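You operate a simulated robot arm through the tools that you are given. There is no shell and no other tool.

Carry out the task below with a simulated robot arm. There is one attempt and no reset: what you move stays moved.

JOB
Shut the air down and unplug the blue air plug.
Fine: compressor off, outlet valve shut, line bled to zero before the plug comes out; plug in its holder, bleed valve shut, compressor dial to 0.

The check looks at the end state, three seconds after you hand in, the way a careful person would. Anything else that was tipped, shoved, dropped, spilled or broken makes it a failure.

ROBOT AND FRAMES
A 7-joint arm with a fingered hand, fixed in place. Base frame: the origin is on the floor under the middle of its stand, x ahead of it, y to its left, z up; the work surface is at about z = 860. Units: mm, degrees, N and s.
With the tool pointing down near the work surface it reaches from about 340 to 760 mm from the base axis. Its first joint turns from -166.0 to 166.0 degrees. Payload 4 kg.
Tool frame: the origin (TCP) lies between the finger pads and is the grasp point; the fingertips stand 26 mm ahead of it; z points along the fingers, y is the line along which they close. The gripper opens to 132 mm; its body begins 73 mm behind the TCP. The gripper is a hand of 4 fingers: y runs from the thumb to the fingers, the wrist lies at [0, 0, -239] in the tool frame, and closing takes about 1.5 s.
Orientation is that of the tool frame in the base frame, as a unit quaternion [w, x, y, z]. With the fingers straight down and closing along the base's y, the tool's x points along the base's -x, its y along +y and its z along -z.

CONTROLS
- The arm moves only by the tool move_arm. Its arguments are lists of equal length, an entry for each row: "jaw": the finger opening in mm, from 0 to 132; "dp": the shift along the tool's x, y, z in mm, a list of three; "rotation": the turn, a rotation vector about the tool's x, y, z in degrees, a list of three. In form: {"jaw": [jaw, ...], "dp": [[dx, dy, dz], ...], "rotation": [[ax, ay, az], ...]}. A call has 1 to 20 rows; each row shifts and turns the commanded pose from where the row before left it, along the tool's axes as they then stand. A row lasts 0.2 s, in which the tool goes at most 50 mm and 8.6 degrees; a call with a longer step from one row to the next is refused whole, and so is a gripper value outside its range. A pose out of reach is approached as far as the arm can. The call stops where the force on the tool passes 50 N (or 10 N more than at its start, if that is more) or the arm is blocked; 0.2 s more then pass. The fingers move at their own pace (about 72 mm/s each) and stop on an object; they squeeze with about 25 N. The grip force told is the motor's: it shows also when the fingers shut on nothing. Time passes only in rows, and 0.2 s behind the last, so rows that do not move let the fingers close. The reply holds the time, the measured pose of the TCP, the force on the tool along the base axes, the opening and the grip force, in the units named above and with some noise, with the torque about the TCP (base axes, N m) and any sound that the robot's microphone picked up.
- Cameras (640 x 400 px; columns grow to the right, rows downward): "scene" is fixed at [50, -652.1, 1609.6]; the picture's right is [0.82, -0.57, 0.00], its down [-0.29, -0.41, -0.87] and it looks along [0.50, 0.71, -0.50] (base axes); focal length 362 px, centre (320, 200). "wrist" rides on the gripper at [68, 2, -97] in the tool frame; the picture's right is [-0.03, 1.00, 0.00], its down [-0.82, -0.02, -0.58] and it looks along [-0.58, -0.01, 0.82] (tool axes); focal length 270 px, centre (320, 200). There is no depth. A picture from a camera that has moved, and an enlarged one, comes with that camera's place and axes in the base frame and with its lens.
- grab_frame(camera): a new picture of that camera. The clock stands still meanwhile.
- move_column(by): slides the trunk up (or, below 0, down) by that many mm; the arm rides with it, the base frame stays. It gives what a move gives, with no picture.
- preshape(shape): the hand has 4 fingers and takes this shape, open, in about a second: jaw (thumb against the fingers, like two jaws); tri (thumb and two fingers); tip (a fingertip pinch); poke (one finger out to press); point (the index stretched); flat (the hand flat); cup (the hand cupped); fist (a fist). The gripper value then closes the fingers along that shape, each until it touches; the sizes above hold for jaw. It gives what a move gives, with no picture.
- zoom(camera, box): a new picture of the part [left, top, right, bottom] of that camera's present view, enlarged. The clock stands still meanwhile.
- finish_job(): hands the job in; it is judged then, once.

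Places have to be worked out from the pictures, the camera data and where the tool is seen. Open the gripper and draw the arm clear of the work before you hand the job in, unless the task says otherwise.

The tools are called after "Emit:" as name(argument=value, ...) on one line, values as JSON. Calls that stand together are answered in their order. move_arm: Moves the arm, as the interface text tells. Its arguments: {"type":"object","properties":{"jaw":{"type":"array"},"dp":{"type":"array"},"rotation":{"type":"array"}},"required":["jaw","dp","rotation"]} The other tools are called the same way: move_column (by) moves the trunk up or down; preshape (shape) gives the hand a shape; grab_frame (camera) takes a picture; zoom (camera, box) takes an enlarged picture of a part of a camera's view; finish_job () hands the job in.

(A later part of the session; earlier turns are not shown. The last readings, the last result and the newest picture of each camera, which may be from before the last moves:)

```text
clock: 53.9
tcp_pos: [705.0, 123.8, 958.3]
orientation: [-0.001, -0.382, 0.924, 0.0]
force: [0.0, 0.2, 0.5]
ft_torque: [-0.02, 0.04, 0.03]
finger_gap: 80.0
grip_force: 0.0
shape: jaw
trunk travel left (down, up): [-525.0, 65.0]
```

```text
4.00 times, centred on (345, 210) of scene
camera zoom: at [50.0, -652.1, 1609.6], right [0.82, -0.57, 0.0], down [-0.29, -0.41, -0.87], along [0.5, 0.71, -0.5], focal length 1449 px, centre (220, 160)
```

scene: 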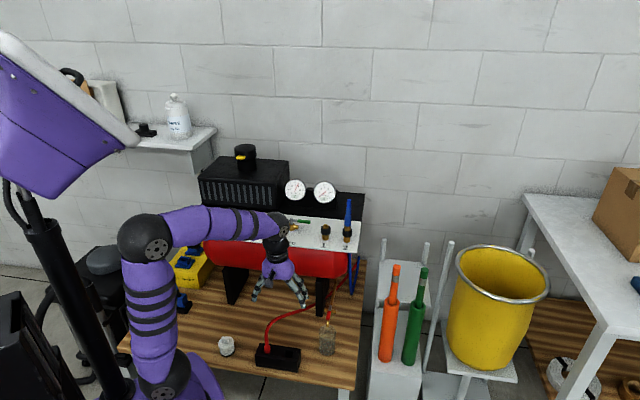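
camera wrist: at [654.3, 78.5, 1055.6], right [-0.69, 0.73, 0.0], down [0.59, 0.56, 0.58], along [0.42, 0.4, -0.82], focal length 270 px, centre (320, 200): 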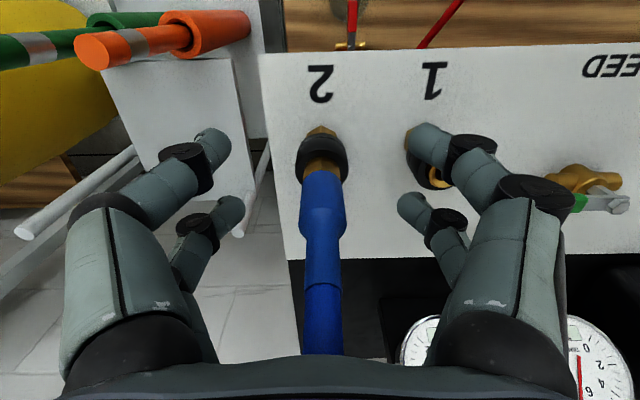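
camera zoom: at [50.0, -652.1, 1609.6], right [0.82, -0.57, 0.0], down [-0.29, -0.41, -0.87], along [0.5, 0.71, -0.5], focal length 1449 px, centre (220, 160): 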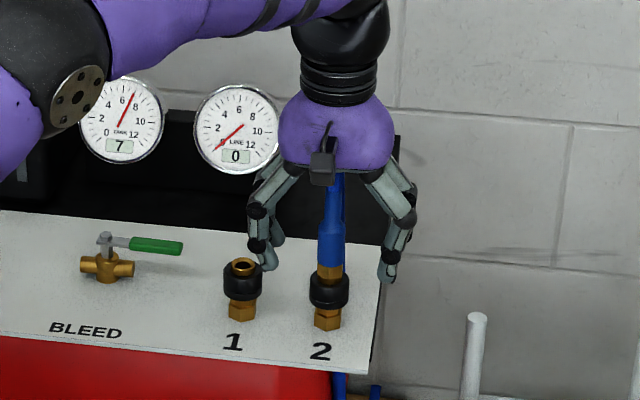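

The fingers straddle the blue body with no contact force. I'll close on it.

Emit:
move_arm(jaw=[0, 0, 0, 0, 0, 0, 0, 0], dp=[[0, 0, 0], [0, 0, 0], [0, 0, 0], [0, 0, 0], [0, 0, 0], [0, 0, 0], [0, 0, 0], [0, 0, 0]], rotation=[[0, 0, 0], [0, 0, 0], [0, 0, 0], [0, 0, 0], [0, 0, 0], [0, 0, 0], [0, 0, 0], [0, 0, 0]])

Emit:
grab_frame(camera="wrist")

Emit:
zoom(camera="scene", box=[300, 160, 390, 260])

```text
clock: 55.7
tcp_pos: [705.0, 124.4, 958.5]
orientation: [0.0, -0.383, 0.924, 0.0]
force: [-0.8, 0.2, -3.2]
ft_torque: [-0.03, 0.04, 0.04]
finger_gap: 0.0
grip_force: 24.7
shape: jaw
trunk travel left (down, up): [-525.0, 65.0]
```

```text
taken
camera wrist: at [654.2, 79.2, 1055.9], right [-0.69, 0.72, 0.0], down [0.59, 0.56, 0.58], along [0.42, 0.4, -0.82], focal length 270 px, centre (320, 200)
```

wrist: 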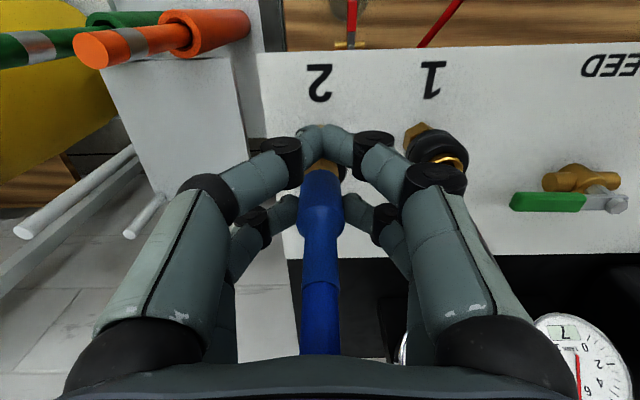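

```text
4.00 times, centred on (345, 210) of scene
camera zoom: at [50.0, -652.1, 1609.6], right [0.82, -0.57, 0.0], down [-0.29, -0.41, -0.87], along [0.5, 0.71, -0.5], focal length 1449 px, centre (220, 160)
```

zoom: 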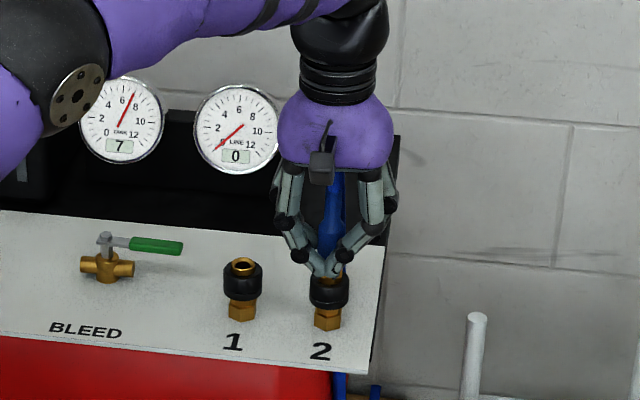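

The rear pair has closed on both sides of the blue body. I'll pull straight up gently and watch whether the plug comes along.

Emit:
move_arm(jaw=[0, 0, 0, 0], dp=[[0, 0, -3], [0, 0, -3], [0, 0, -3], [0, 0, -3]], rotation=[[0, 0, 0], [0, 0, 0], [0, 0, 0], [0, 0, 0]])

Emit:
grab_frame(camera="wrist")

Emit:
zoom(camera="scene", box=[300, 160, 390, 260])

```text
clock: 56.7
tcp_pos: [705.2, 124.9, 967.8]
orientation: [-0.003, -0.383, 0.924, 0.001]
force: [-4.5, -3.2, -28.2]
ft_torque: [-0.44, 0.49, 0.0]
finger_gap: 0.2
grip_force: 25.3
shape: jaw
trunk travel left (down, up): [-525.0, 65.0]
```

```text
taken
camera wrist: at [655.5, 79.8, 1065.7], right [-0.69, 0.72, 0.0], down [0.59, 0.56, 0.57], along [0.41, 0.4, -0.82], focal length 270 px, centre (320, 200)
```

wrist: 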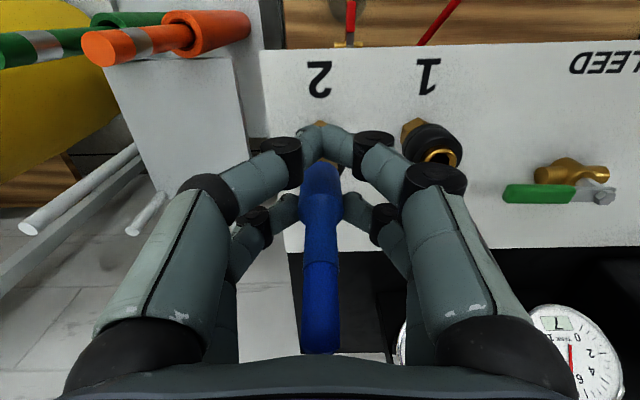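

```text
4.00 times, centred on (345, 210) of scene
camera zoom: at [50.0, -652.1, 1609.6], right [0.82, -0.57, 0.0], down [-0.29, -0.41, -0.87], along [0.5, 0.71, -0.5], focal length 1449 px, centre (220, 160)
```

zoom: 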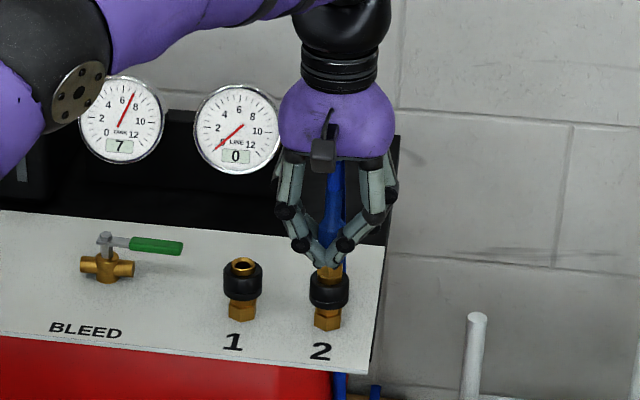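

The plug held and the fingers slipped up about 9 mm at 28 N, so friction alone isn't enough. I'll open, go lower, and try to hook the fingertips under the lower rim of the blue body, watching for contact with the hose or collar.

Emit:
move_arm(jaw=[50, 50, 50, 50, 50, 50, 50], dp=[[0, 0, 0], [0, 0, 0], [0, 0, 6], [0, 0, 10], [0, 0, 10], [0, 0, 8], [0, 0, 6]], rotation=[[0, 0, 0], [0, 0, 0], [0, 0, 0], [0, 0, 0], [0, 0, 0], [0, 0, 0], [0, 0, 0]])

Emit:
grab_frame(camera="wrist")

Emit:
zoom(camera="scene", box=[310, 180, 380, 260])

```text
clock: 58.3
tcp_pos: [704.3, 125.0, 930.0]
orientation: [0.0, -0.383, 0.924, 0.0]
force: [-0.1, -0.4, -0.4]
ft_torque: [0.0, -0.01, -0.02]
finger_gap: 49.6
grip_force: 0.0
shape: jaw
trunk travel left (down, up): [-525.0, 65.0]
```

```text
taken
camera wrist: at [653.9, 79.0, 1028.0], right [-0.69, 0.73, 0.0], down [0.59, 0.56, 0.58], along [0.42, 0.4, -0.82], focal length 270 px, centre (320, 200)
```

wrist: 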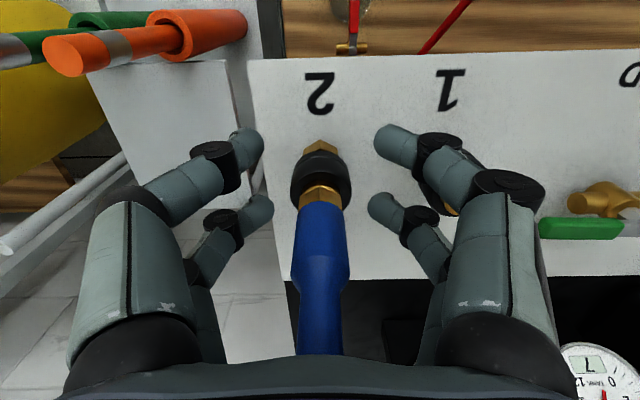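

```text
5.00 times, centred on (345, 220) of scene
camera zoom: at [50.0, -652.1, 1609.6], right [0.82, -0.57, 0.0], down [-0.29, -0.41, -0.87], along [0.5, 0.71, -0.5], focal length 1812 px, centre (195, 100)
```

zoom: 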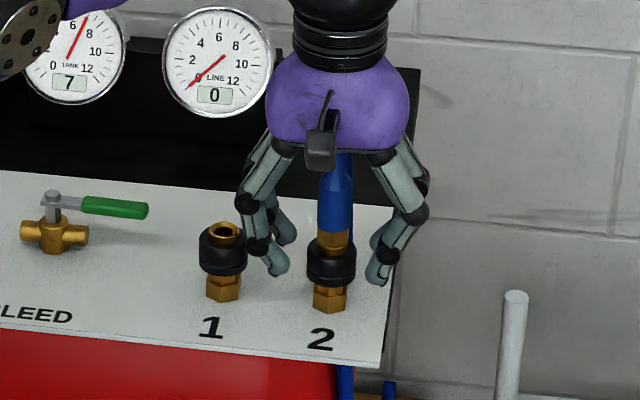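

There's no contact force even this low, and the brass neck between collar and body is visible. I'll go 4 mm lower so the fingertips sit at the neck, just under the blue rim, then close.

Emit:
move_arm(jaw=[50, 50, 0, 0, 0, 0, 0, 0], dp=[[0, 0, 4], [0, 0, 0], [0, 0, 0], [0, 0, 0], [0, 0, 0], [0, 0, 0], [0, 0, 0], [0, 0, 0]], rotation=[[0, 0, 0], [0, 0, 0], [0, 0, 0], [0, 0, 0], [0, 0, 0], [0, 0, 0], [0, 0, 0], [0, 0, 0]])

Emit:
grab_frame(camera="wrist")

Emit:
zoom(camera="scene", box=[310, 180, 380, 260])

```text
clock: 60.1
tcp_pos: [704.4, 124.8, 926.1]
orientation: [0.0, -0.384, 0.923, 0.0]
force: [0.4, -0.2, -0.8]
ft_torque: [-0.01, 0.03, 0.02]
finger_gap: 0.2
grip_force: 25.0
shape: jaw
trunk travel left (down, up): [-525.0, 65.0]
```

```text
taken
camera wrist: at [653.6, 79.1, 1023.9], right [-0.69, 0.73, 0.0], down [0.59, 0.56, 0.58], along [0.42, 0.4, -0.82], focal length 270 px, centre (320, 200)
```

wrist: 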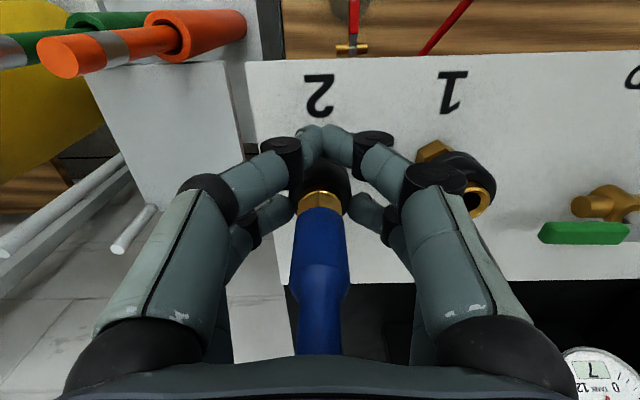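

```text
5.00 times, centred on (345, 220) of scene
camera zoom: at [50.0, -652.1, 1609.6], right [0.82, -0.57, 0.0], down [-0.29, -0.41, -0.87], along [0.5, 0.71, -0.5], focal length 1812 px, centre (195, 100)
```

zoom: 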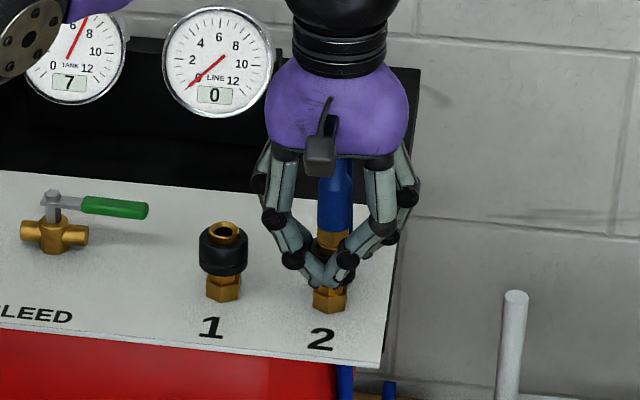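

Emit:
zoom(camera="scene", box=[332, 205, 368, 245])

Emit:
zoom(camera="wrist", box=[240, 110, 400, 260])

```text
10.00 times, centred on (350, 225) of scene
camera zoom: at [50.0, -652.1, 1609.6], right [0.82, -0.57, 0.0], down [-0.29, -0.41, -0.87], along [0.5, 0.71, -0.5], focal length 3623 px, centre (20, -50)
```

zoom: 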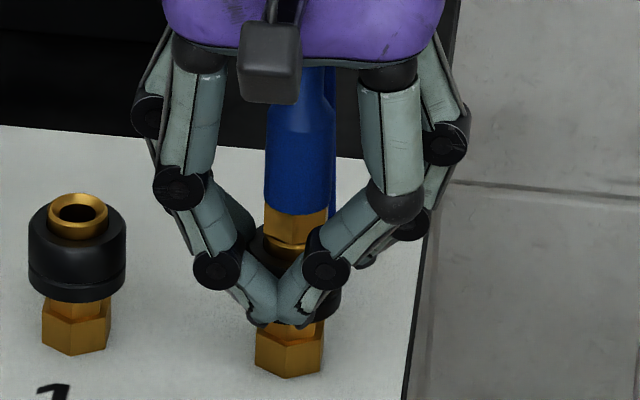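

```text
2.67 times, centred on (320, 185) of wrist
camera zoom: at [653.6, 79.1, 1023.9], right [-0.69, 0.73, 0.0], down [0.59, 0.56, 0.58], along [0.42, 0.4, -0.82], focal length 721 px, centre (320, 240)
```

zoom: 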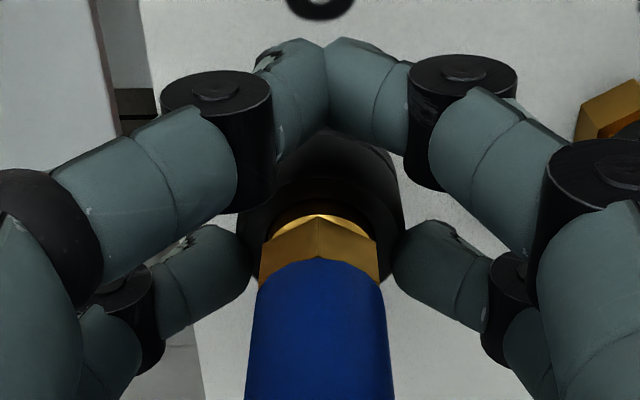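

The plug's hex collar is nearly as wide as the body, so hooking is weak. I'll try one gentle pull with this lower grip while watching the force.

Emit:
move_arm(jaw=[0, 0, 0, 0, 0], dp=[[0, 0, -2], [0, 0, -2], [0, 0, -2], [0, 0, -2], [0, 0, -2]], rotation=[[0, 0, 0], [0, 0, 0], [0, 0, 0], [0, 0, 0], [0, 0, 0]])

Emit:
zoom(camera="scene", box=[332, 205, 368, 245])

Emit:
zoom(camera="wrist", box=[240, 110, 400, 260])

```text
clock: 61.3
tcp_pos: [704.4, 123.7, 933.4]
orientation: [-0.004, -0.382, 0.924, 0.001]
force: [-1.2, -0.7, -25.7]
ft_torque: [-0.35, 0.32, 0.06]
finger_gap: 0.0
grip_force: 24.9
shape: jaw
trunk travel left (down, up): [-525.0, 65.0]
```

```text
10.00 times, centred on (350, 225) of scene
camera zoom: at [50.0, -652.1, 1609.6], right [0.82, -0.57, 0.0], down [-0.29, -0.41, -0.87], along [0.5, 0.71, -0.5], focal length 3623 px, centre (20, -50)
```

zoom: 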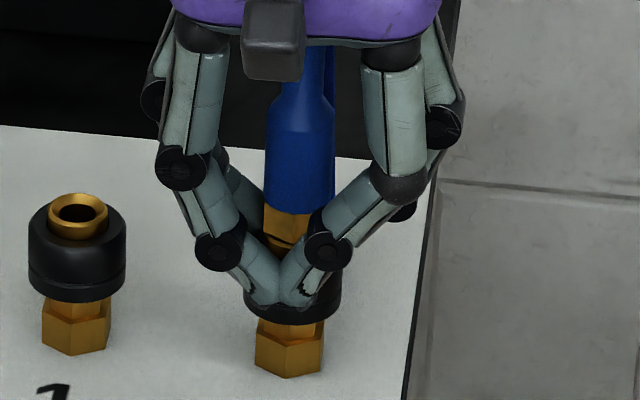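

```text
2.67 times, centred on (320, 185) of wrist
camera zoom: at [654.5, 79.1, 1031.6], right [-0.69, 0.73, 0.0], down [0.6, 0.56, 0.57], along [0.41, 0.4, -0.82], focal length 721 px, centre (320, 240)
```

zoom: 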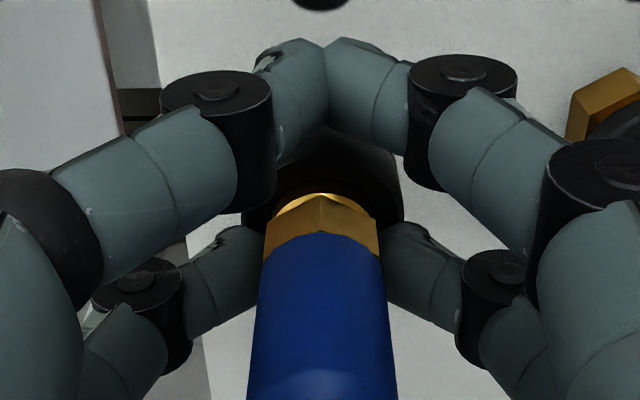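

The fingers slipped again at about 26 N with only the rear pair holding. I'll re-grip with the hand nearly horizontal so all four fingers clamp along the plug: open, lift, back off, then pitch the hand up 70°.

Emit:
move_arm(jaw=[60, 60, 60, 60, 60, 60, 60, 60, 60], dp=[[0, 0, 0], [0, 0, 0], [0, 0, 0], [0, 0, -35], [0, 0, -40], [0, 0, -35], [40, 0, 0], [40, 0, 0], [35, 0, 0]], rotation=[[0, 0, 0], [0, 0, 0], [0, 0, 0], [0, 0, 0], [0, 0, 0], [0, 0, 0], [0, 0, 0], [0, 0, 0], [0, 0, 0]])

Emit:
move_arm(jaw=[60, 60, 60, 60, 60, 60, 60, 60, 60, 60], dp=[[0, 0, 0], [0, 0, 0], [0, 0, 0], [0, 0, 0], [0, 0, 0], [0, 0, 0], [0, 0, 0], [0, 0, 0], [0, 0, 0], [0, 0, 0]], rotation=[[0, -7, 0], [0, -7, 0], [0, -7, 0], [0, -7, 0], [0, -7, 0], [0, -7, 0], [0, -7, 0], [0, -7, 0], [0, -7, 0], [0, -7, 0]])

Emit:
grab_frame(camera="wrist")

Emit:
grab_frame(camera="scene")

```text
clock: 63.3
tcp_pos: [623.0, 42.9, 1046.6]
orientation: [0.0, -0.383, 0.924, 0.0]
force: [-0.1, 0.2, -0.2]
ft_torque: [0.01, 0.01, -0.03]
finger_gap: 59.6
grip_force: 0.0
shape: jaw
trunk travel left (down, up): [-525.0, 65.0]
```

```text
clock: 65.5
tcp_pos: [622.3, 42.2, 1047.6]
orientation: [0.531, -0.313, 0.756, 0.219]
force: [0.0, -0.2, 0.3]
ft_torque: [-0.04, 0.02, 0.0]
finger_gap: 59.6
grip_force: 0.2
shape: jaw
trunk travel left (down, up): [-525.0, 65.0]
```

```text
taken
camera wrist: at [540.3, -34.8, 1017.0], right [-0.7, 0.71, 0.02], down [-0.17, -0.2, 0.96], along [0.69, 0.67, 0.27], focal length 270 px, centre (320, 200)
```

wrist: 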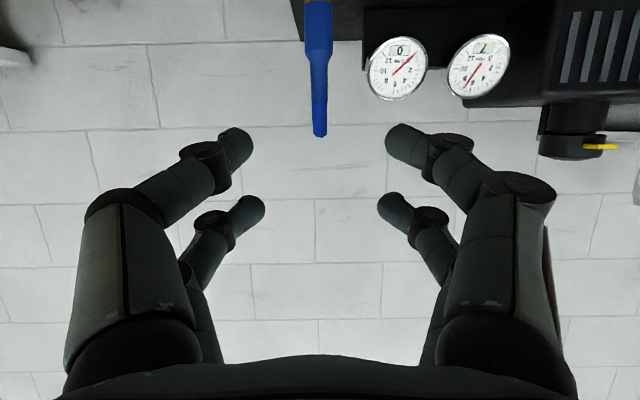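

```text
taken
```

scene: 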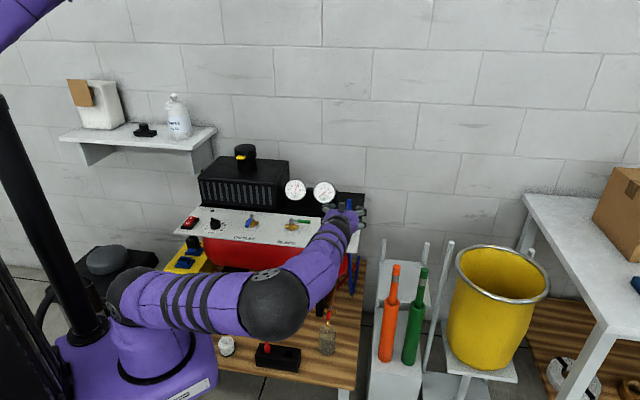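

The arm reached the pitched pose with its elbow well clear above the table. I'll descend in front of the panel and approach the plug, stopping short to check alignment.

Emit:
move_arm(jaw=[60, 60, 60, 60, 60], dp=[[37.5, 0, 13.6], [37.5, 0, 13.6], [37.4, 0, 13.7], [-12, 0, 32.9], [-12, 0, 32.9]], rotation=[[0, 0, 0], [0, 0, 0], [0, 0, 0], [0, 0, 0], [0, 0, 0]])

Emit:
grab_frame(camera="wrist")

Emit:
grab_frame(camera="scene")

```text
clock: 66.7
tcp_pos: [673.4, 94.7, 926.3]
orientation: [0.53, -0.313, 0.757, 0.219]
force: [0.0, -0.1, -0.6]
ft_torque: [0.03, -0.01, 0.0]
finger_gap: 59.7
grip_force: 0.1
shape: jaw
trunk travel left (down, up): [-525.0, 65.0]
```

```text
taken
camera wrist: at [590.5, 16.7, 896.4], right [-0.7, 0.71, 0.02], down [-0.17, -0.2, 0.96], along [0.69, 0.67, 0.26], focal length 270 px, centre (320, 200)
```

wrist: 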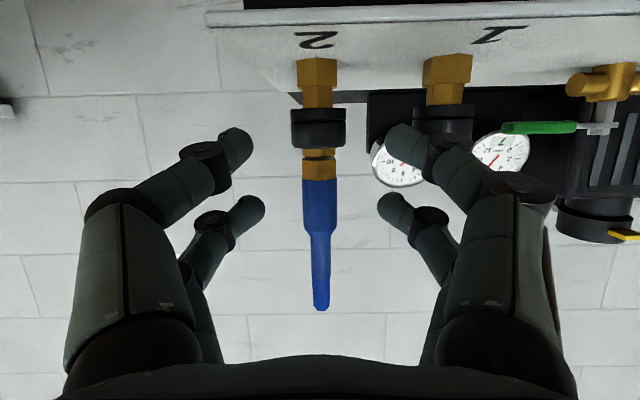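

```text
taken
```

scene: 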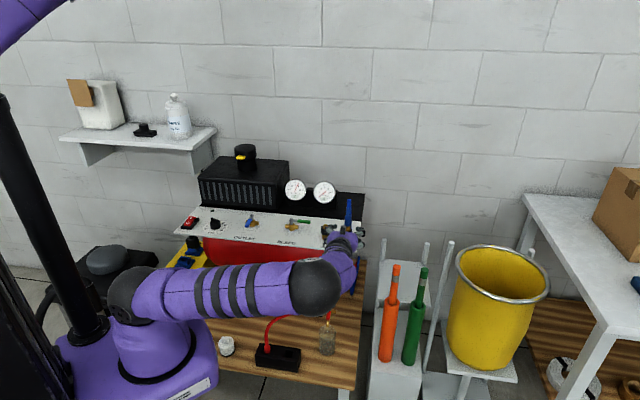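

This side view shows the plug clearly and that true heights are about 12 mm above my estimates: collar 885–910, brass neck 910–932, blue body 932–967. I'll raise the hand, narrow the opening and move in so both finger rows land on the hex and body.

Emit:
move_arm(jaw=[48, 48, 48, 48], dp=[[-15.7, 1, -5.7], [-7.2, 0, 19.7], [-7.2, 0, 19.8], [0, 0, 0]], rotation=[[0, 0, 0], [0, 0, 0], [0, 0, 0], [0, 0, 0]])

Emit:
grab_frame(camera="wrist")

Emit:
zoom(camera="scene", box=[300, 180, 390, 260])

```text
clock: 67.7
tcp_pos: [700.5, 123.4, 945.0]
orientation: [0.53, -0.313, 0.757, 0.22]
force: [0.2, -0.4, 0.4]
ft_torque: [0.01, -0.01, -0.04]
finger_gap: 48.4
grip_force: 0.0
shape: jaw
trunk travel left (down, up): [-525.0, 65.0]
```

```text
taken
camera wrist: at [619.2, 45.7, 914.4], right [-0.7, 0.71, 0.02], down [-0.17, -0.2, 0.96], along [0.69, 0.67, 0.26], focal length 270 px, centre (320, 200)
```

wrist: 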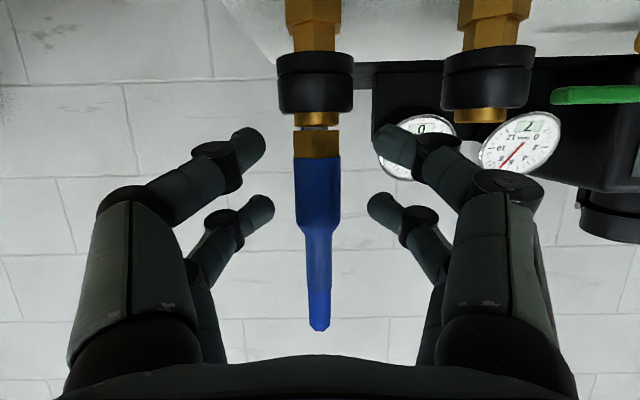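

```text
5.00 times, centred on (345, 220) of scene
camera zoom: at [50.0, -652.1, 1609.6], right [0.82, -0.57, 0.0], down [-0.29, -0.41, -0.87], along [0.5, 0.71, -0.5], focal length 1812 px, centre (195, 100)
```

zoom: 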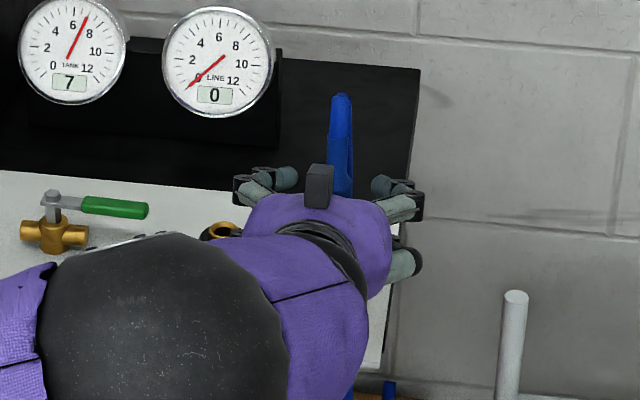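

Emit:
zoom(camera="wrist", box=[230, 40, 410, 250])

```text
1.90 times, centred on (320, 145) of wrist
camera zoom: at [619.2, 45.7, 914.4], right [-0.7, 0.71, 0.02], down [-0.17, -0.2, 0.96], along [0.69, 0.67, 0.26], focal length 515 px, centre (320, 305)
```

zoom: 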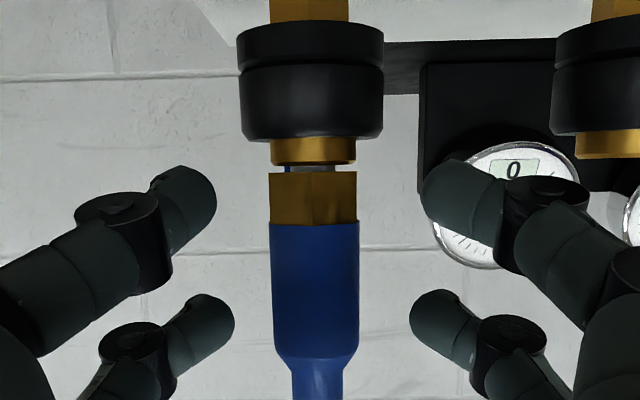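

All four fingers bracket the plug, with the lower pair at the hex/body joint and the upper pair on the blue body. I'll push in 5 mm, drop 3 mm, and close.

Emit:
move_arm(jaw=[48, 0, 0, 0, 0, 0, 0], dp=[[3, -1, 5], [0, 0, 0], [0, 0, 0], [0, 0, 0], [0, 0, 0], [0, 0, 0], [0, 0, 0]], rotation=[[0, 0, 0], [0, 0, 0], [0, 0, 0], [0, 0, 0], [0, 0, 0], [0, 0, 0], [0, 0, 0]])

Emit:
grab_frame(camera="wrist")

```text
clock: 69.3
tcp_pos: [705.0, 124.9, 939.4]
orientation: [0.53, -0.313, 0.757, 0.219]
force: [0.3, 2.7, -0.2]
ft_torque: [0.06, -0.01, 0.04]
finger_gap: 18.4
grip_force: 24.9
shape: jaw
trunk travel left (down, up): [-525.0, 65.0]
```

```text
taken
camera wrist: at [622.4, 47.6, 909.4], right [-0.7, 0.71, 0.02], down [-0.17, -0.2, 0.96], along [0.69, 0.67, 0.26], focal length 270 px, centre (320, 200)
```

wrist: 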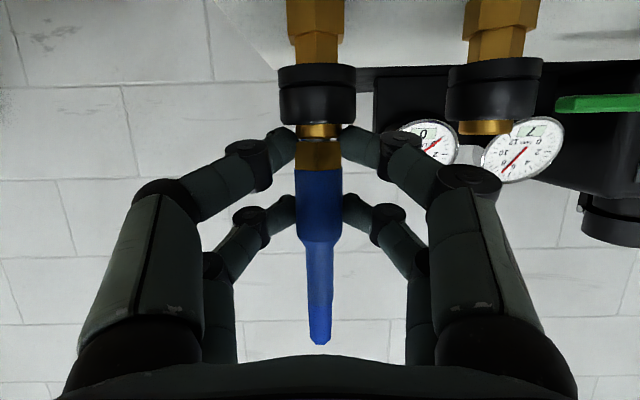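

The gap now reads 18.4 mm, a real four-finger grip on the plug. I'll pull straight up in 2 mm steps.

Emit:
move_arm(jaw=[0, 0, 0, 0, 0, 0], dp=[[-1.88, 0, -0.68], [-1.88, 0, -0.68], [-1.88, 0, -0.68], [-1.88, 0, -0.68], [-1.88, 0, -0.68], [-1.88, 0, -0.68]], rotation=[[0, 0, 0], [0, 0, 0], [0, 0, 0], [0, 0, 0], [0, 0, 0], [0, 0, 0]])

Emit:
grab_frame(camera="wrist")

```text
clock: 70.7
tcp_pos: [706.3, 123.6, 943.1]
orientation: [0.522, -0.315, 0.762, 0.219]
force: [-2.0, 4.7, -44.0]
ft_torque: [-0.24, 0.37, 0.1]
finger_gap: 17.4
grip_force: 24.6
shape: jaw
trunk travel left (down, up): [-525.0, 65.0]
```

```text
taken
camera wrist: at [621.9, 46.2, 914.4], right [-0.7, 0.71, 0.03], down [-0.16, -0.19, 0.97], along [0.7, 0.67, 0.24], focal length 270 px, centre (320, 200)
```

wrist: 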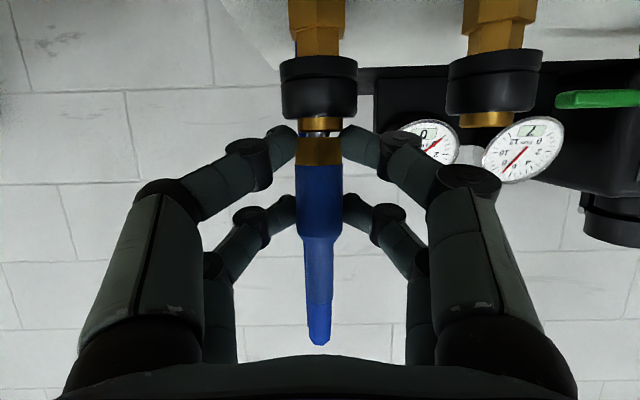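

At 44 N it still holds and the grip isn't slipping. I'll look closely at the joint between plug and coupling.

Emit:
zoom(camera="wrist", box=[250, 20, 400, 190])

Emit:
zoom(camera="wrist", box=[420, 20, 560, 160])

```text
2.35 times, centred on (325, 105) of wrist
camera zoom: at [621.9, 46.2, 914.4], right [-0.7, 0.71, 0.03], down [-0.16, -0.19, 0.97], along [0.7, 0.67, 0.24], focal length 636 px, centre (308, 424)
```

zoom: 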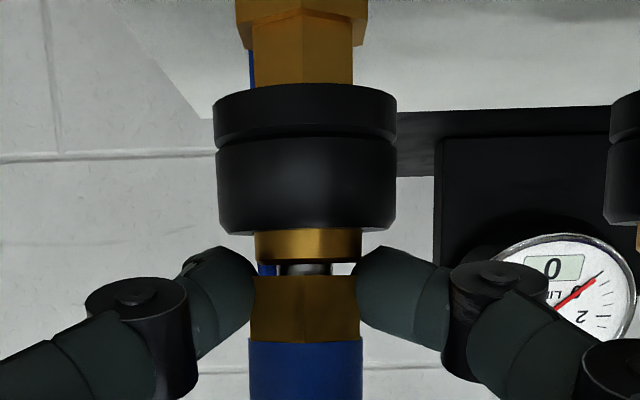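

```text
2.86 times, centred on (490, 90) of wrist
camera zoom: at [621.9, 46.2, 914.4], right [-0.7, 0.71, 0.03], down [-0.16, -0.19, 0.97], along [0.7, 0.67, 0.24], focal length 772 px, centre (-166, 514)
```

zoom: 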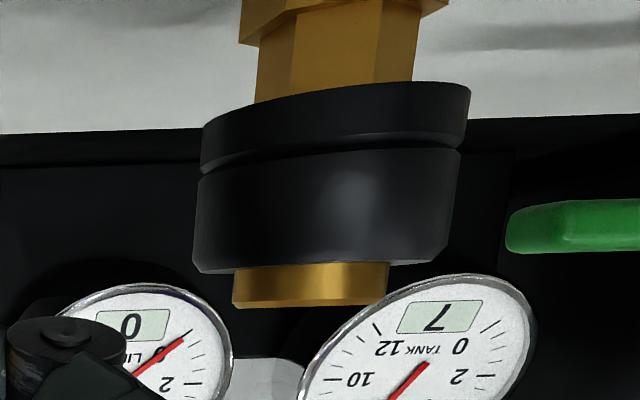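

The black part is a spring sleeve with a free stroke below it, so this is a quick coupling and the sleeve probably must be pushed down toward the panel to unlatch. I'll relax the pull, loosen the fingers slightly, and press the sleeve down with the lower finger pair.

Emit:
move_arm(jaw=[0, 0, 0, 0, 0, 0, 28, 28, 28], dp=[[1.88, 0, 0.68], [1.88, 0, 0.68], [1.88, 0, 0.68], [1.88, 0, 0.68], [1.88, 0, 0.68], [1.88, 0, 0.68], [0, 0, 0], [0, 0, 0], [0, 0, 0]], rotation=[[0, 0, 0], [0, 0, 0], [0, 0, 0], [0, 0, 0], [0, 0, 0], [0, 0, 0], [0, 0, 0], [0, 0, 0], [0, 0, 0]])

Emit:
grab_frame(camera="wrist")

Emit:
zoom(camera="wrist", box=[250, 20, 400, 190])

```text
clock: 72.7
tcp_pos: [703.6, 125.2, 940.5]
orientation: [0.531, -0.313, 0.756, 0.219]
force: [0.5, -0.5, 0.4]
ft_torque: [0.0, -0.01, 0.01]
finger_gap: 27.9
grip_force: 0.2
shape: jaw
trunk travel left (down, up): [-525.0, 65.0]
```

```text
taken
camera wrist: at [622.1, 47.5, 910.0], right [-0.7, 0.71, 0.02], down [-0.17, -0.2, 0.96], along [0.69, 0.67, 0.27], focal length 270 px, centre (320, 200)
```

wrist: 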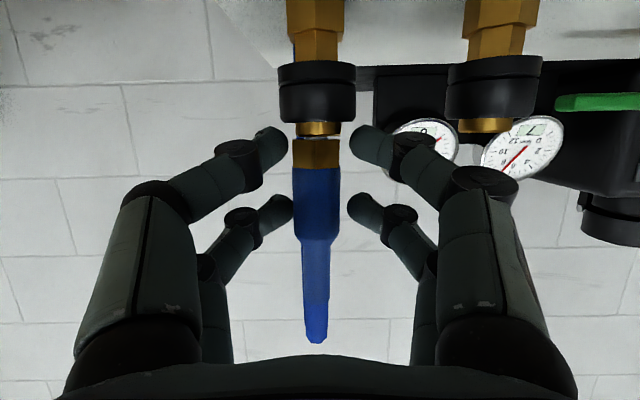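

```text
2.35 times, centred on (325, 105) of wrist
camera zoom: at [622.1, 47.5, 910.0], right [-0.7, 0.71, 0.02], down [-0.17, -0.2, 0.96], along [0.69, 0.67, 0.27], focal length 636 px, centre (308, 424)
```

zoom: 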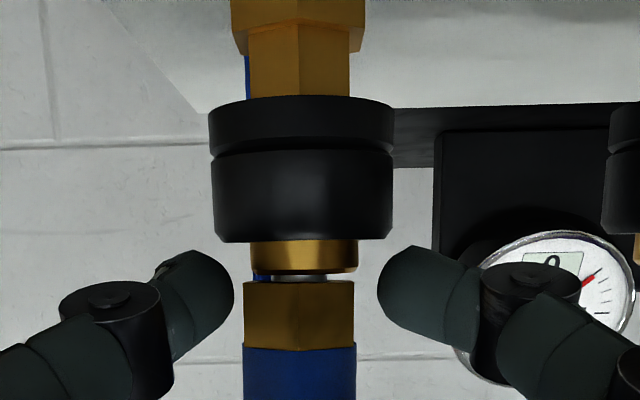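

The sleeve top edge sits just below the lower fingertips. I'll narrow to about 22 mm so the tips overlap the sleeve rim without gripping the plug, and press down in small steps.

Emit:
move_arm(jaw=[22, 22, 22, 22, 22, 22], dp=[[0, -1, 0], [1.88, 0, 0.68], [1.88, 0, 0.68], [1.88, 0, 0.68], [1.88, 0, 0.68], [0, 0, 0]], rotation=[[0, 0, 0], [0, 0, 0], [0, 0, 0], [0, 0, 0], [0, 0, 0], [0, 0, 0]])

Emit:
zoom(camera="wrist", box=[250, 20, 400, 190])

```text
clock: 74.1
tcp_pos: [704.7, 124.3, 932.0]
orientation: [0.531, -0.313, 0.756, 0.22]
force: [1.3, 0.0, 6.2]
ft_torque: [0.09, 0.01, -0.04]
finger_gap: 22.8
grip_force: 0.0
shape: jaw
trunk travel left (down, up): [-525.0, 65.0]
```

```text
2.35 times, centred on (325, 105) of wrist
camera zoom: at [622.4, 47.1, 901.5], right [-0.7, 0.71, 0.02], down [-0.17, -0.2, 0.96], along [0.69, 0.67, 0.26], focal length 636 px, centre (308, 424)
```

zoom: 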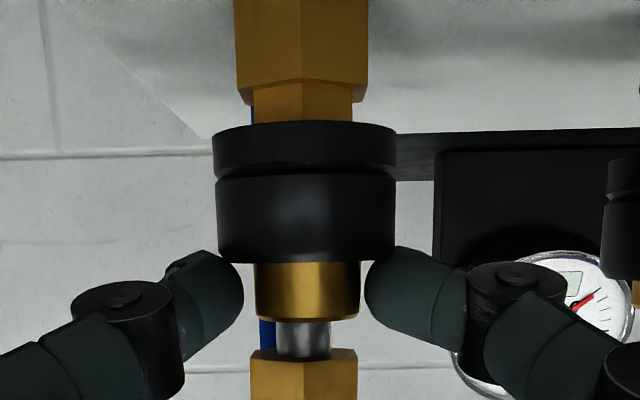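

It worked: pressing the sleeve with only 6 N made the plug pop up about 5 mm and it's unlatched. I'll raise gently off the sleeve without gripping and check that the plug stays up.

Emit:
move_arm(jaw=[26, 26, 26, 26, 26], dp=[[0, 0, 0], [-1.88, 0, -0.68], [-1.88, 0, -0.68], [-1.88, 0, -0.68], [-1.88, 0, -0.68]], rotation=[[0, 0, 0], [0, 0, 0], [0, 0, 0], [0, 0, 0], [0, 0, 0]])

Emit:
grab_frame(camera="wrist")

Emit:
zoom(camera="wrist", box=[250, 20, 400, 190])

```text
clock: 75.3
tcp_pos: [705.0, 122.5, 939.4]
orientation: [0.529, -0.314, 0.757, 0.219]
force: [-0.1, -0.4, 1.2]
ft_torque: [-0.01, 0.01, 0.04]
finger_gap: 25.9
grip_force: 0.1
shape: jaw
trunk travel left (down, up): [-525.0, 65.0]
```

```text
taken
camera wrist: at [622.1, 46.4, 908.8], right [-0.7, 0.71, 0.02], down [-0.17, -0.2, 0.96], along [0.69, 0.67, 0.26], focal length 270 px, centre (320, 200)
```

wrist: 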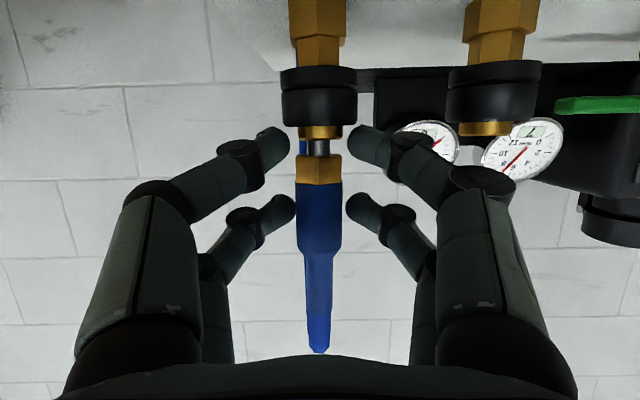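

```text
2.35 times, centred on (325, 105) of wrist
camera zoom: at [622.1, 46.4, 908.8], right [-0.7, 0.71, 0.02], down [-0.17, -0.2, 0.96], along [0.69, 0.67, 0.26], focal length 636 px, centre (308, 424)
```

zoom: 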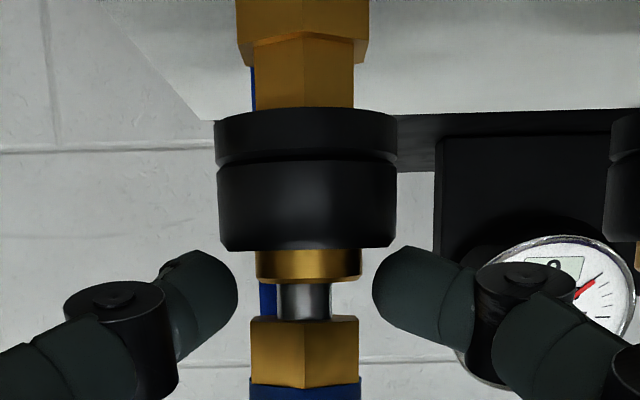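

The plug stays popped up about 7 mm with the sleeve returned, so it's free. I'll open, back straight out, and return the hand to pointing down so I can grip the upper body from above.

Emit:
move_arm(jaw=[60, 60, 60, 60, 60, 60, 60, 60], dp=[[0, 0, 0], [0, 0, 0], [0, 0, 0], [7, 0, -19], [12, 0, -33], [15, 0, -42], [0, 0, -40], [-20, 0, -30]], rotation=[[0, 0, 0], [0, 0, 0], [0, 0, 0], [0, 0, 0], [0, 0, 0], [0, 0, 0], [0, 0, 0], [0, 0, 0]])

Emit:
grab_frame(camera="wrist")

Emit:
zoom(camera="scene", box=[290, 180, 390, 260])

```text
clock: 77.1
tcp_pos: [591.7, 12.0, 982.7]
orientation: [0.53, -0.313, 0.757, 0.219]
force: [0.5, -0.2, -0.5]
ft_torque: [0.01, 0.06, -0.06]
finger_gap: 59.8
grip_force: 0.1
shape: jaw
trunk travel left (down, up): [-525.0, 65.0]
```

```text
taken
camera wrist: at [509.1, -65.9, 951.8], right [-0.7, 0.71, 0.02], down [-0.17, -0.2, 0.96], along [0.69, 0.67, 0.26], focal length 270 px, centre (320, 200)
```

wrist: 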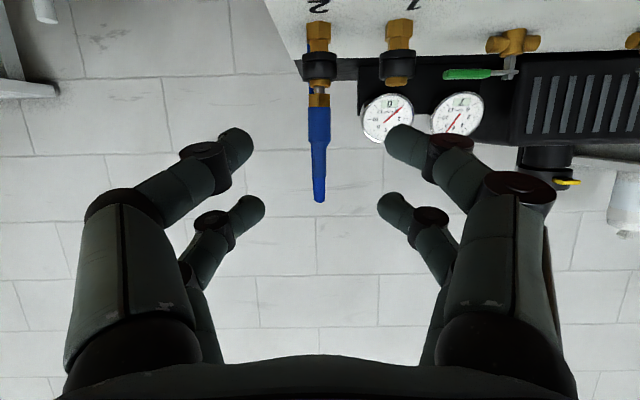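

```text
5.00 times, centred on (340, 220) of scene
camera zoom: at [50.0, -652.1, 1609.6], right [0.82, -0.57, 0.0], down [-0.29, -0.41, -0.87], along [0.5, 0.71, -0.5], focal length 1812 px, centre (220, 100)
```

zoom: 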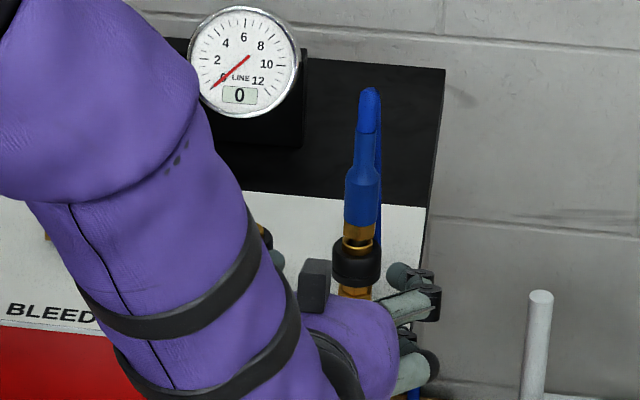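

The plug stands upright and free in the coupling. I'll raise, pitch the hand back to vertical, and position above the plug with the rear finger pair on its axis at (s≈407, d≈599).

Emit:
move_arm(jaw=[60, 60, 60, 60, 60, 60, 60, 60, 60, 60, 60, 60, 60], dp=[[-37.6, 0, -13.7], [-37.6, 0, -13.7], [-28.2, 0, -10.3], [0, 0, 0], [0, 0, 0], [0, 0, 0], [0, 0, 0], [0, 0, 0], [0, 0, 0], [0, 0, 0], [0, 0, 0], [0, 0, 0], [0, 0, 0]], rotation=[[0, 0, 0], [0, 0, 0], [0, 0, 0], [0, 7, 0], [0, 7, 0], [0, 7, 0], [0, 7, 0], [0, 7, 0], [0, 7, 0], [0, 7, 0], [0, 7, 0], [0, 7, 0], [0, 7, 0]])

Emit:
move_arm(jaw=[60, 60, 60, 60, 60, 60], dp=[[-36, 0.4, 0], [-36, 0.4, 0], [-36, 0.4, 0], [-36, 0.4, 0], [0, 0, 20], [0, 0, 20]], rotation=[[0, 0, 0], [0, 0, 0], [0, 0, 0], [0, 0, 0], [0, 0, 0], [0, 0, 0]])

Emit:
grab_frame(camera="wrist")

```text
clock: 79.9
tcp_pos: [594.1, 11.7, 1092.8]
orientation: [-0.002, -0.381, 0.924, 0.0]
force: [-0.1, 0.2, 0.3]
ft_torque: [0.0, 0.02, 0.01]
finger_gap: 59.4
grip_force: 0.0
shape: jaw
trunk travel left (down, up): [-525.0, 65.0]
```

```text
clock: 81.3
tcp_pos: [692.7, 113.0, 1053.3]
orientation: [0.0, -0.382, 0.924, -0.001]
force: [0.1, -0.4, -1.5]
ft_torque: [0.02, 0.01, 0.01]
finger_gap: 59.6
grip_force: 0.0
shape: jaw
trunk travel left (down, up): [-525.0, 65.0]
```

```text
taken
camera wrist: at [643.3, 68.9, 1149.8], right [-0.69, 0.73, 0.0], down [0.59, 0.56, 0.58], along [0.42, 0.4, -0.82], focal length 270 px, centre (320, 200)
```

wrist: 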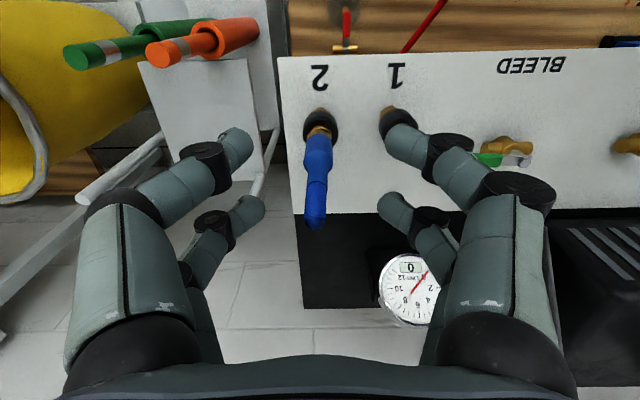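

The plug is laterally centred. I'll move 7 mm forward and lower toward the upper body, checking before closing.

Emit:
move_arm(jaw=[60, 60, 60, 60, 60], dp=[[-7.3, 0, 0], [0, 0, 20], [0, 0, 20], [0, 0, 20], [0, 0, 9]], rotation=[[0, 0, 0], [0, 0, 0], [0, 0, 0], [0, 0, 0], [0, 0, 0]])

Emit:
grab_frame(camera="wrist")

Emit:
zoom(camera="scene", box=[310, 180, 380, 250])

```text
clock: 82.5
tcp_pos: [700.3, 121.2, 981.0]
orientation: [-0.001, -0.383, 0.924, 0.0]
force: [-0.2, 0.3, -0.1]
ft_torque: [-0.04, -0.03, 0.01]
finger_gap: 59.6
grip_force: 0.1
shape: jaw
trunk travel left (down, up): [-525.0, 65.0]
```

```text
taken
camera wrist: at [649.9, 75.6, 1080.0], right [-0.69, 0.72, 0.0], down [0.59, 0.56, 0.58], along [0.42, 0.4, -0.82], focal length 270 px, centre (320, 200)
```

wrist: 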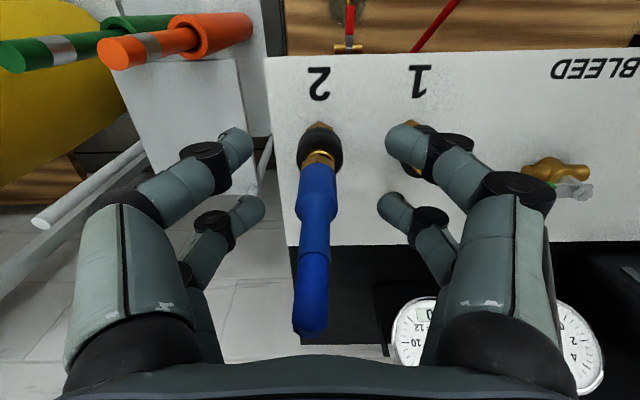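

```text
5.71 times, centred on (345, 215) of scene
camera zoom: at [50.0, -652.1, 1609.6], right [0.82, -0.57, 0.0], down [-0.29, -0.41, -0.87], along [0.5, 0.71, -0.5], focal length 2070 px, centre (177, 114)
```

zoom: 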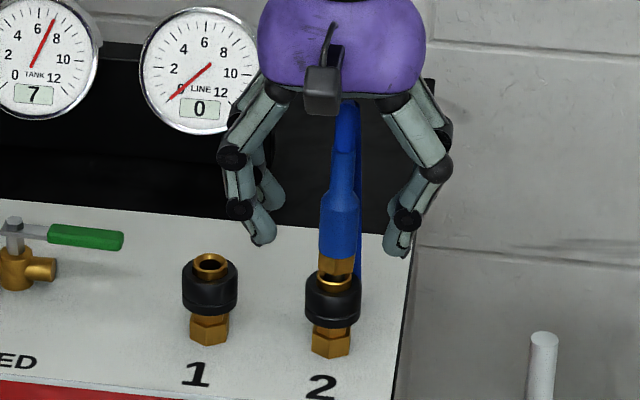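

The rear fingertips are level with the top of the blue body. I'll go 4 mm lower for a firmer hold and close.

Emit:
move_arm(jaw=[60, 0, 0, 0, 0, 0, 0, 0], dp=[[0, 0, 4], [0, 0, 0], [0, 0, 0], [0, 0, 0], [0, 0, 0], [0, 0, 0], [0, 0, 0], [0, 0, 0]], rotation=[[0, 0, 0], [0, 0, 0], [0, 0, 0], [0, 0, 0], [0, 0, 0], [0, 0, 0], [0, 0, 0], [0, 0, 0]])

Emit:
grab_frame(camera="wrist")

Emit:
zoom(camera="scene", box=[310, 180, 380, 250])

```text
clock: 84.3
tcp_pos: [698.6, 119.6, 979.8]
orientation: [0.0, -0.383, 0.924, 0.0]
force: [-0.3, -0.5, -3.2]
ft_torque: [-0.04, 0.05, 0.02]
finger_gap: 0.0
grip_force: 24.8
shape: jaw
trunk travel left (down, up): [-525.0, 65.0]
```

```text
taken
camera wrist: at [648.7, 74.2, 1076.4], right [-0.69, 0.73, 0.0], down [0.59, 0.56, 0.58], along [0.42, 0.4, -0.82], focal length 270 px, centre (320, 200)
```

wrist: 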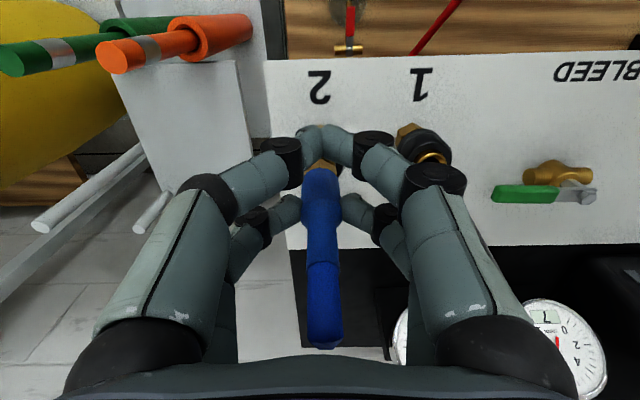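

```text
5.71 times, centred on (345, 215) of scene
camera zoom: at [50.0, -652.1, 1609.6], right [0.82, -0.57, 0.0], down [-0.29, -0.41, -0.87], along [0.5, 0.71, -0.5], focal length 2070 px, centre (177, 114)
```

zoom: 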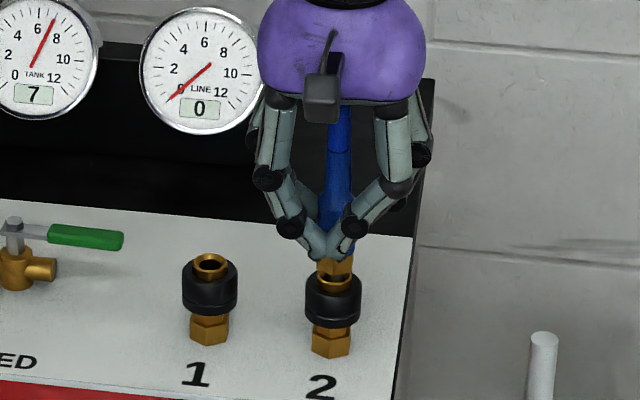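

The rear pair holds the upper body. I'll lift slowly and check that the plug follows.

Emit:
move_arm(jaw=[0, 0, 0, 0, 0], dp=[[0, 0, -3], [0, 0, -4], [0, 0, -5], [0, 0, -5], [0, 0, -5]], rotation=[[0, 0, 0], [0, 0, 0], [0, 0, 0], [0, 0, 0], [0, 0, 0]])

Emit:
grab_frame(camera="wrist")

Emit:
zoom(camera="scene", box=[310, 170, 380, 250])

```text
clock: 85.5
tcp_pos: [700.1, 119.5, 999.8]
orientation: [0.0, -0.383, 0.924, 0.001]
force: [0.7, -0.6, -1.4]
ft_torque: [0.03, 0.02, 0.0]
finger_gap: 0.0
grip_force: 25.0
shape: jaw
trunk travel left (down, up): [-525.0, 65.0]
```

```text
taken
camera wrist: at [649.5, 74.6, 1098.3], right [-0.69, 0.73, 0.0], down [0.59, 0.56, 0.58], along [0.42, 0.4, -0.82], focal length 270 px, centre (320, 200)
```

wrist: 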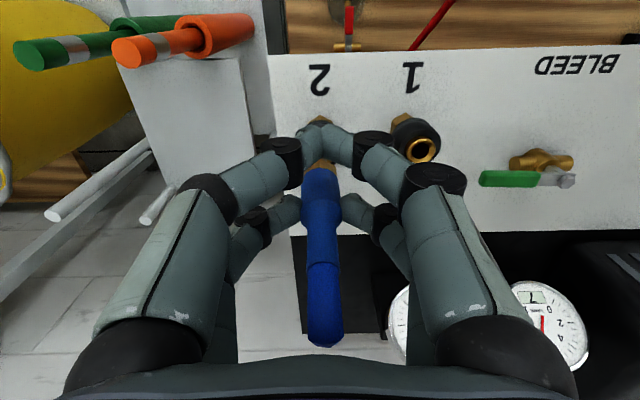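

```text
5.00 times, centred on (345, 210) of scene
camera zoom: at [50.0, -652.1, 1609.6], right [0.82, -0.57, 0.0], down [-0.29, -0.41, -0.87], along [0.5, 0.71, -0.5], focal length 1812 px, centre (195, 150)
```

zoom: 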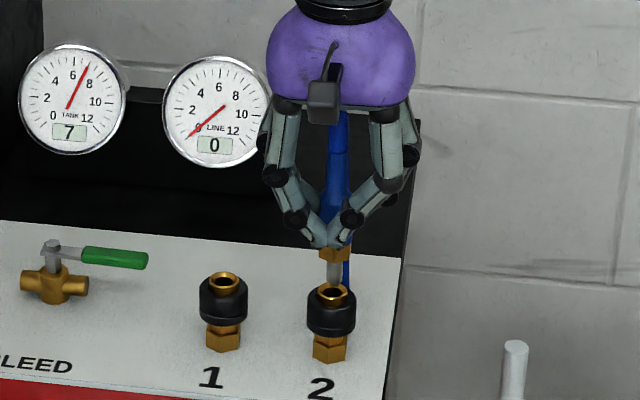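

The plug follows the hand with almost no force. I'll lift it well clear of the coupling.

Emit:
move_arm(jaw=[0, 0, 0, 0, 0, 0], dp=[[0, 0, -10], [0, 0, -10], [0, 0, -10], [0, 0, -10], [0, 0, -10], [0, 0, -10]], rotation=[[0, 0, 0], [0, 0, 0], [0, 0, 0], [0, 0, 0], [0, 0, 0], [0, 0, 0]])

Emit:
grab_frame(camera="wrist")

Emit:
zoom(camera="scene", box=[300, 150, 380, 250])

```text
clock: 86.9
tcp_pos: [698.0, 119.9, 1061.0]
orientation: [0.0, -0.383, 0.924, 0.0]
force: [-0.2, -0.1, -0.6]
ft_torque: [-0.02, 0.02, 0.0]
finger_gap: 0.0
grip_force: 24.6
shape: jaw
trunk travel left (down, up): [-525.0, 65.0]
```

```text
taken
camera wrist: at [648.2, 74.7, 1158.9], right [-0.69, 0.73, 0.0], down [0.59, 0.56, 0.58], along [0.42, 0.4, -0.82], focal length 270 px, centre (320, 200)
```

wrist: 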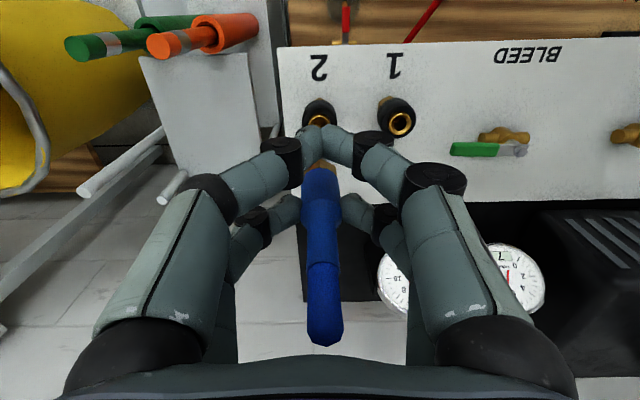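

```text
4.00 times, centred on (340, 200) of scene
camera zoom: at [50.0, -652.1, 1609.6], right [0.82, -0.57, 0.0], down [-0.29, -0.41, -0.87], along [0.5, 0.71, -0.5], focal length 1449 px, centre (240, 200)
```

zoom: 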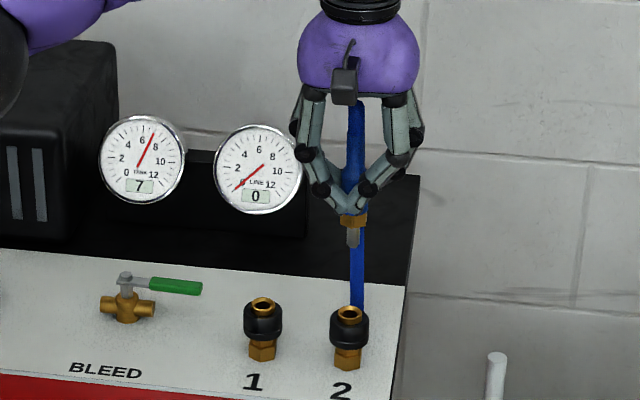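

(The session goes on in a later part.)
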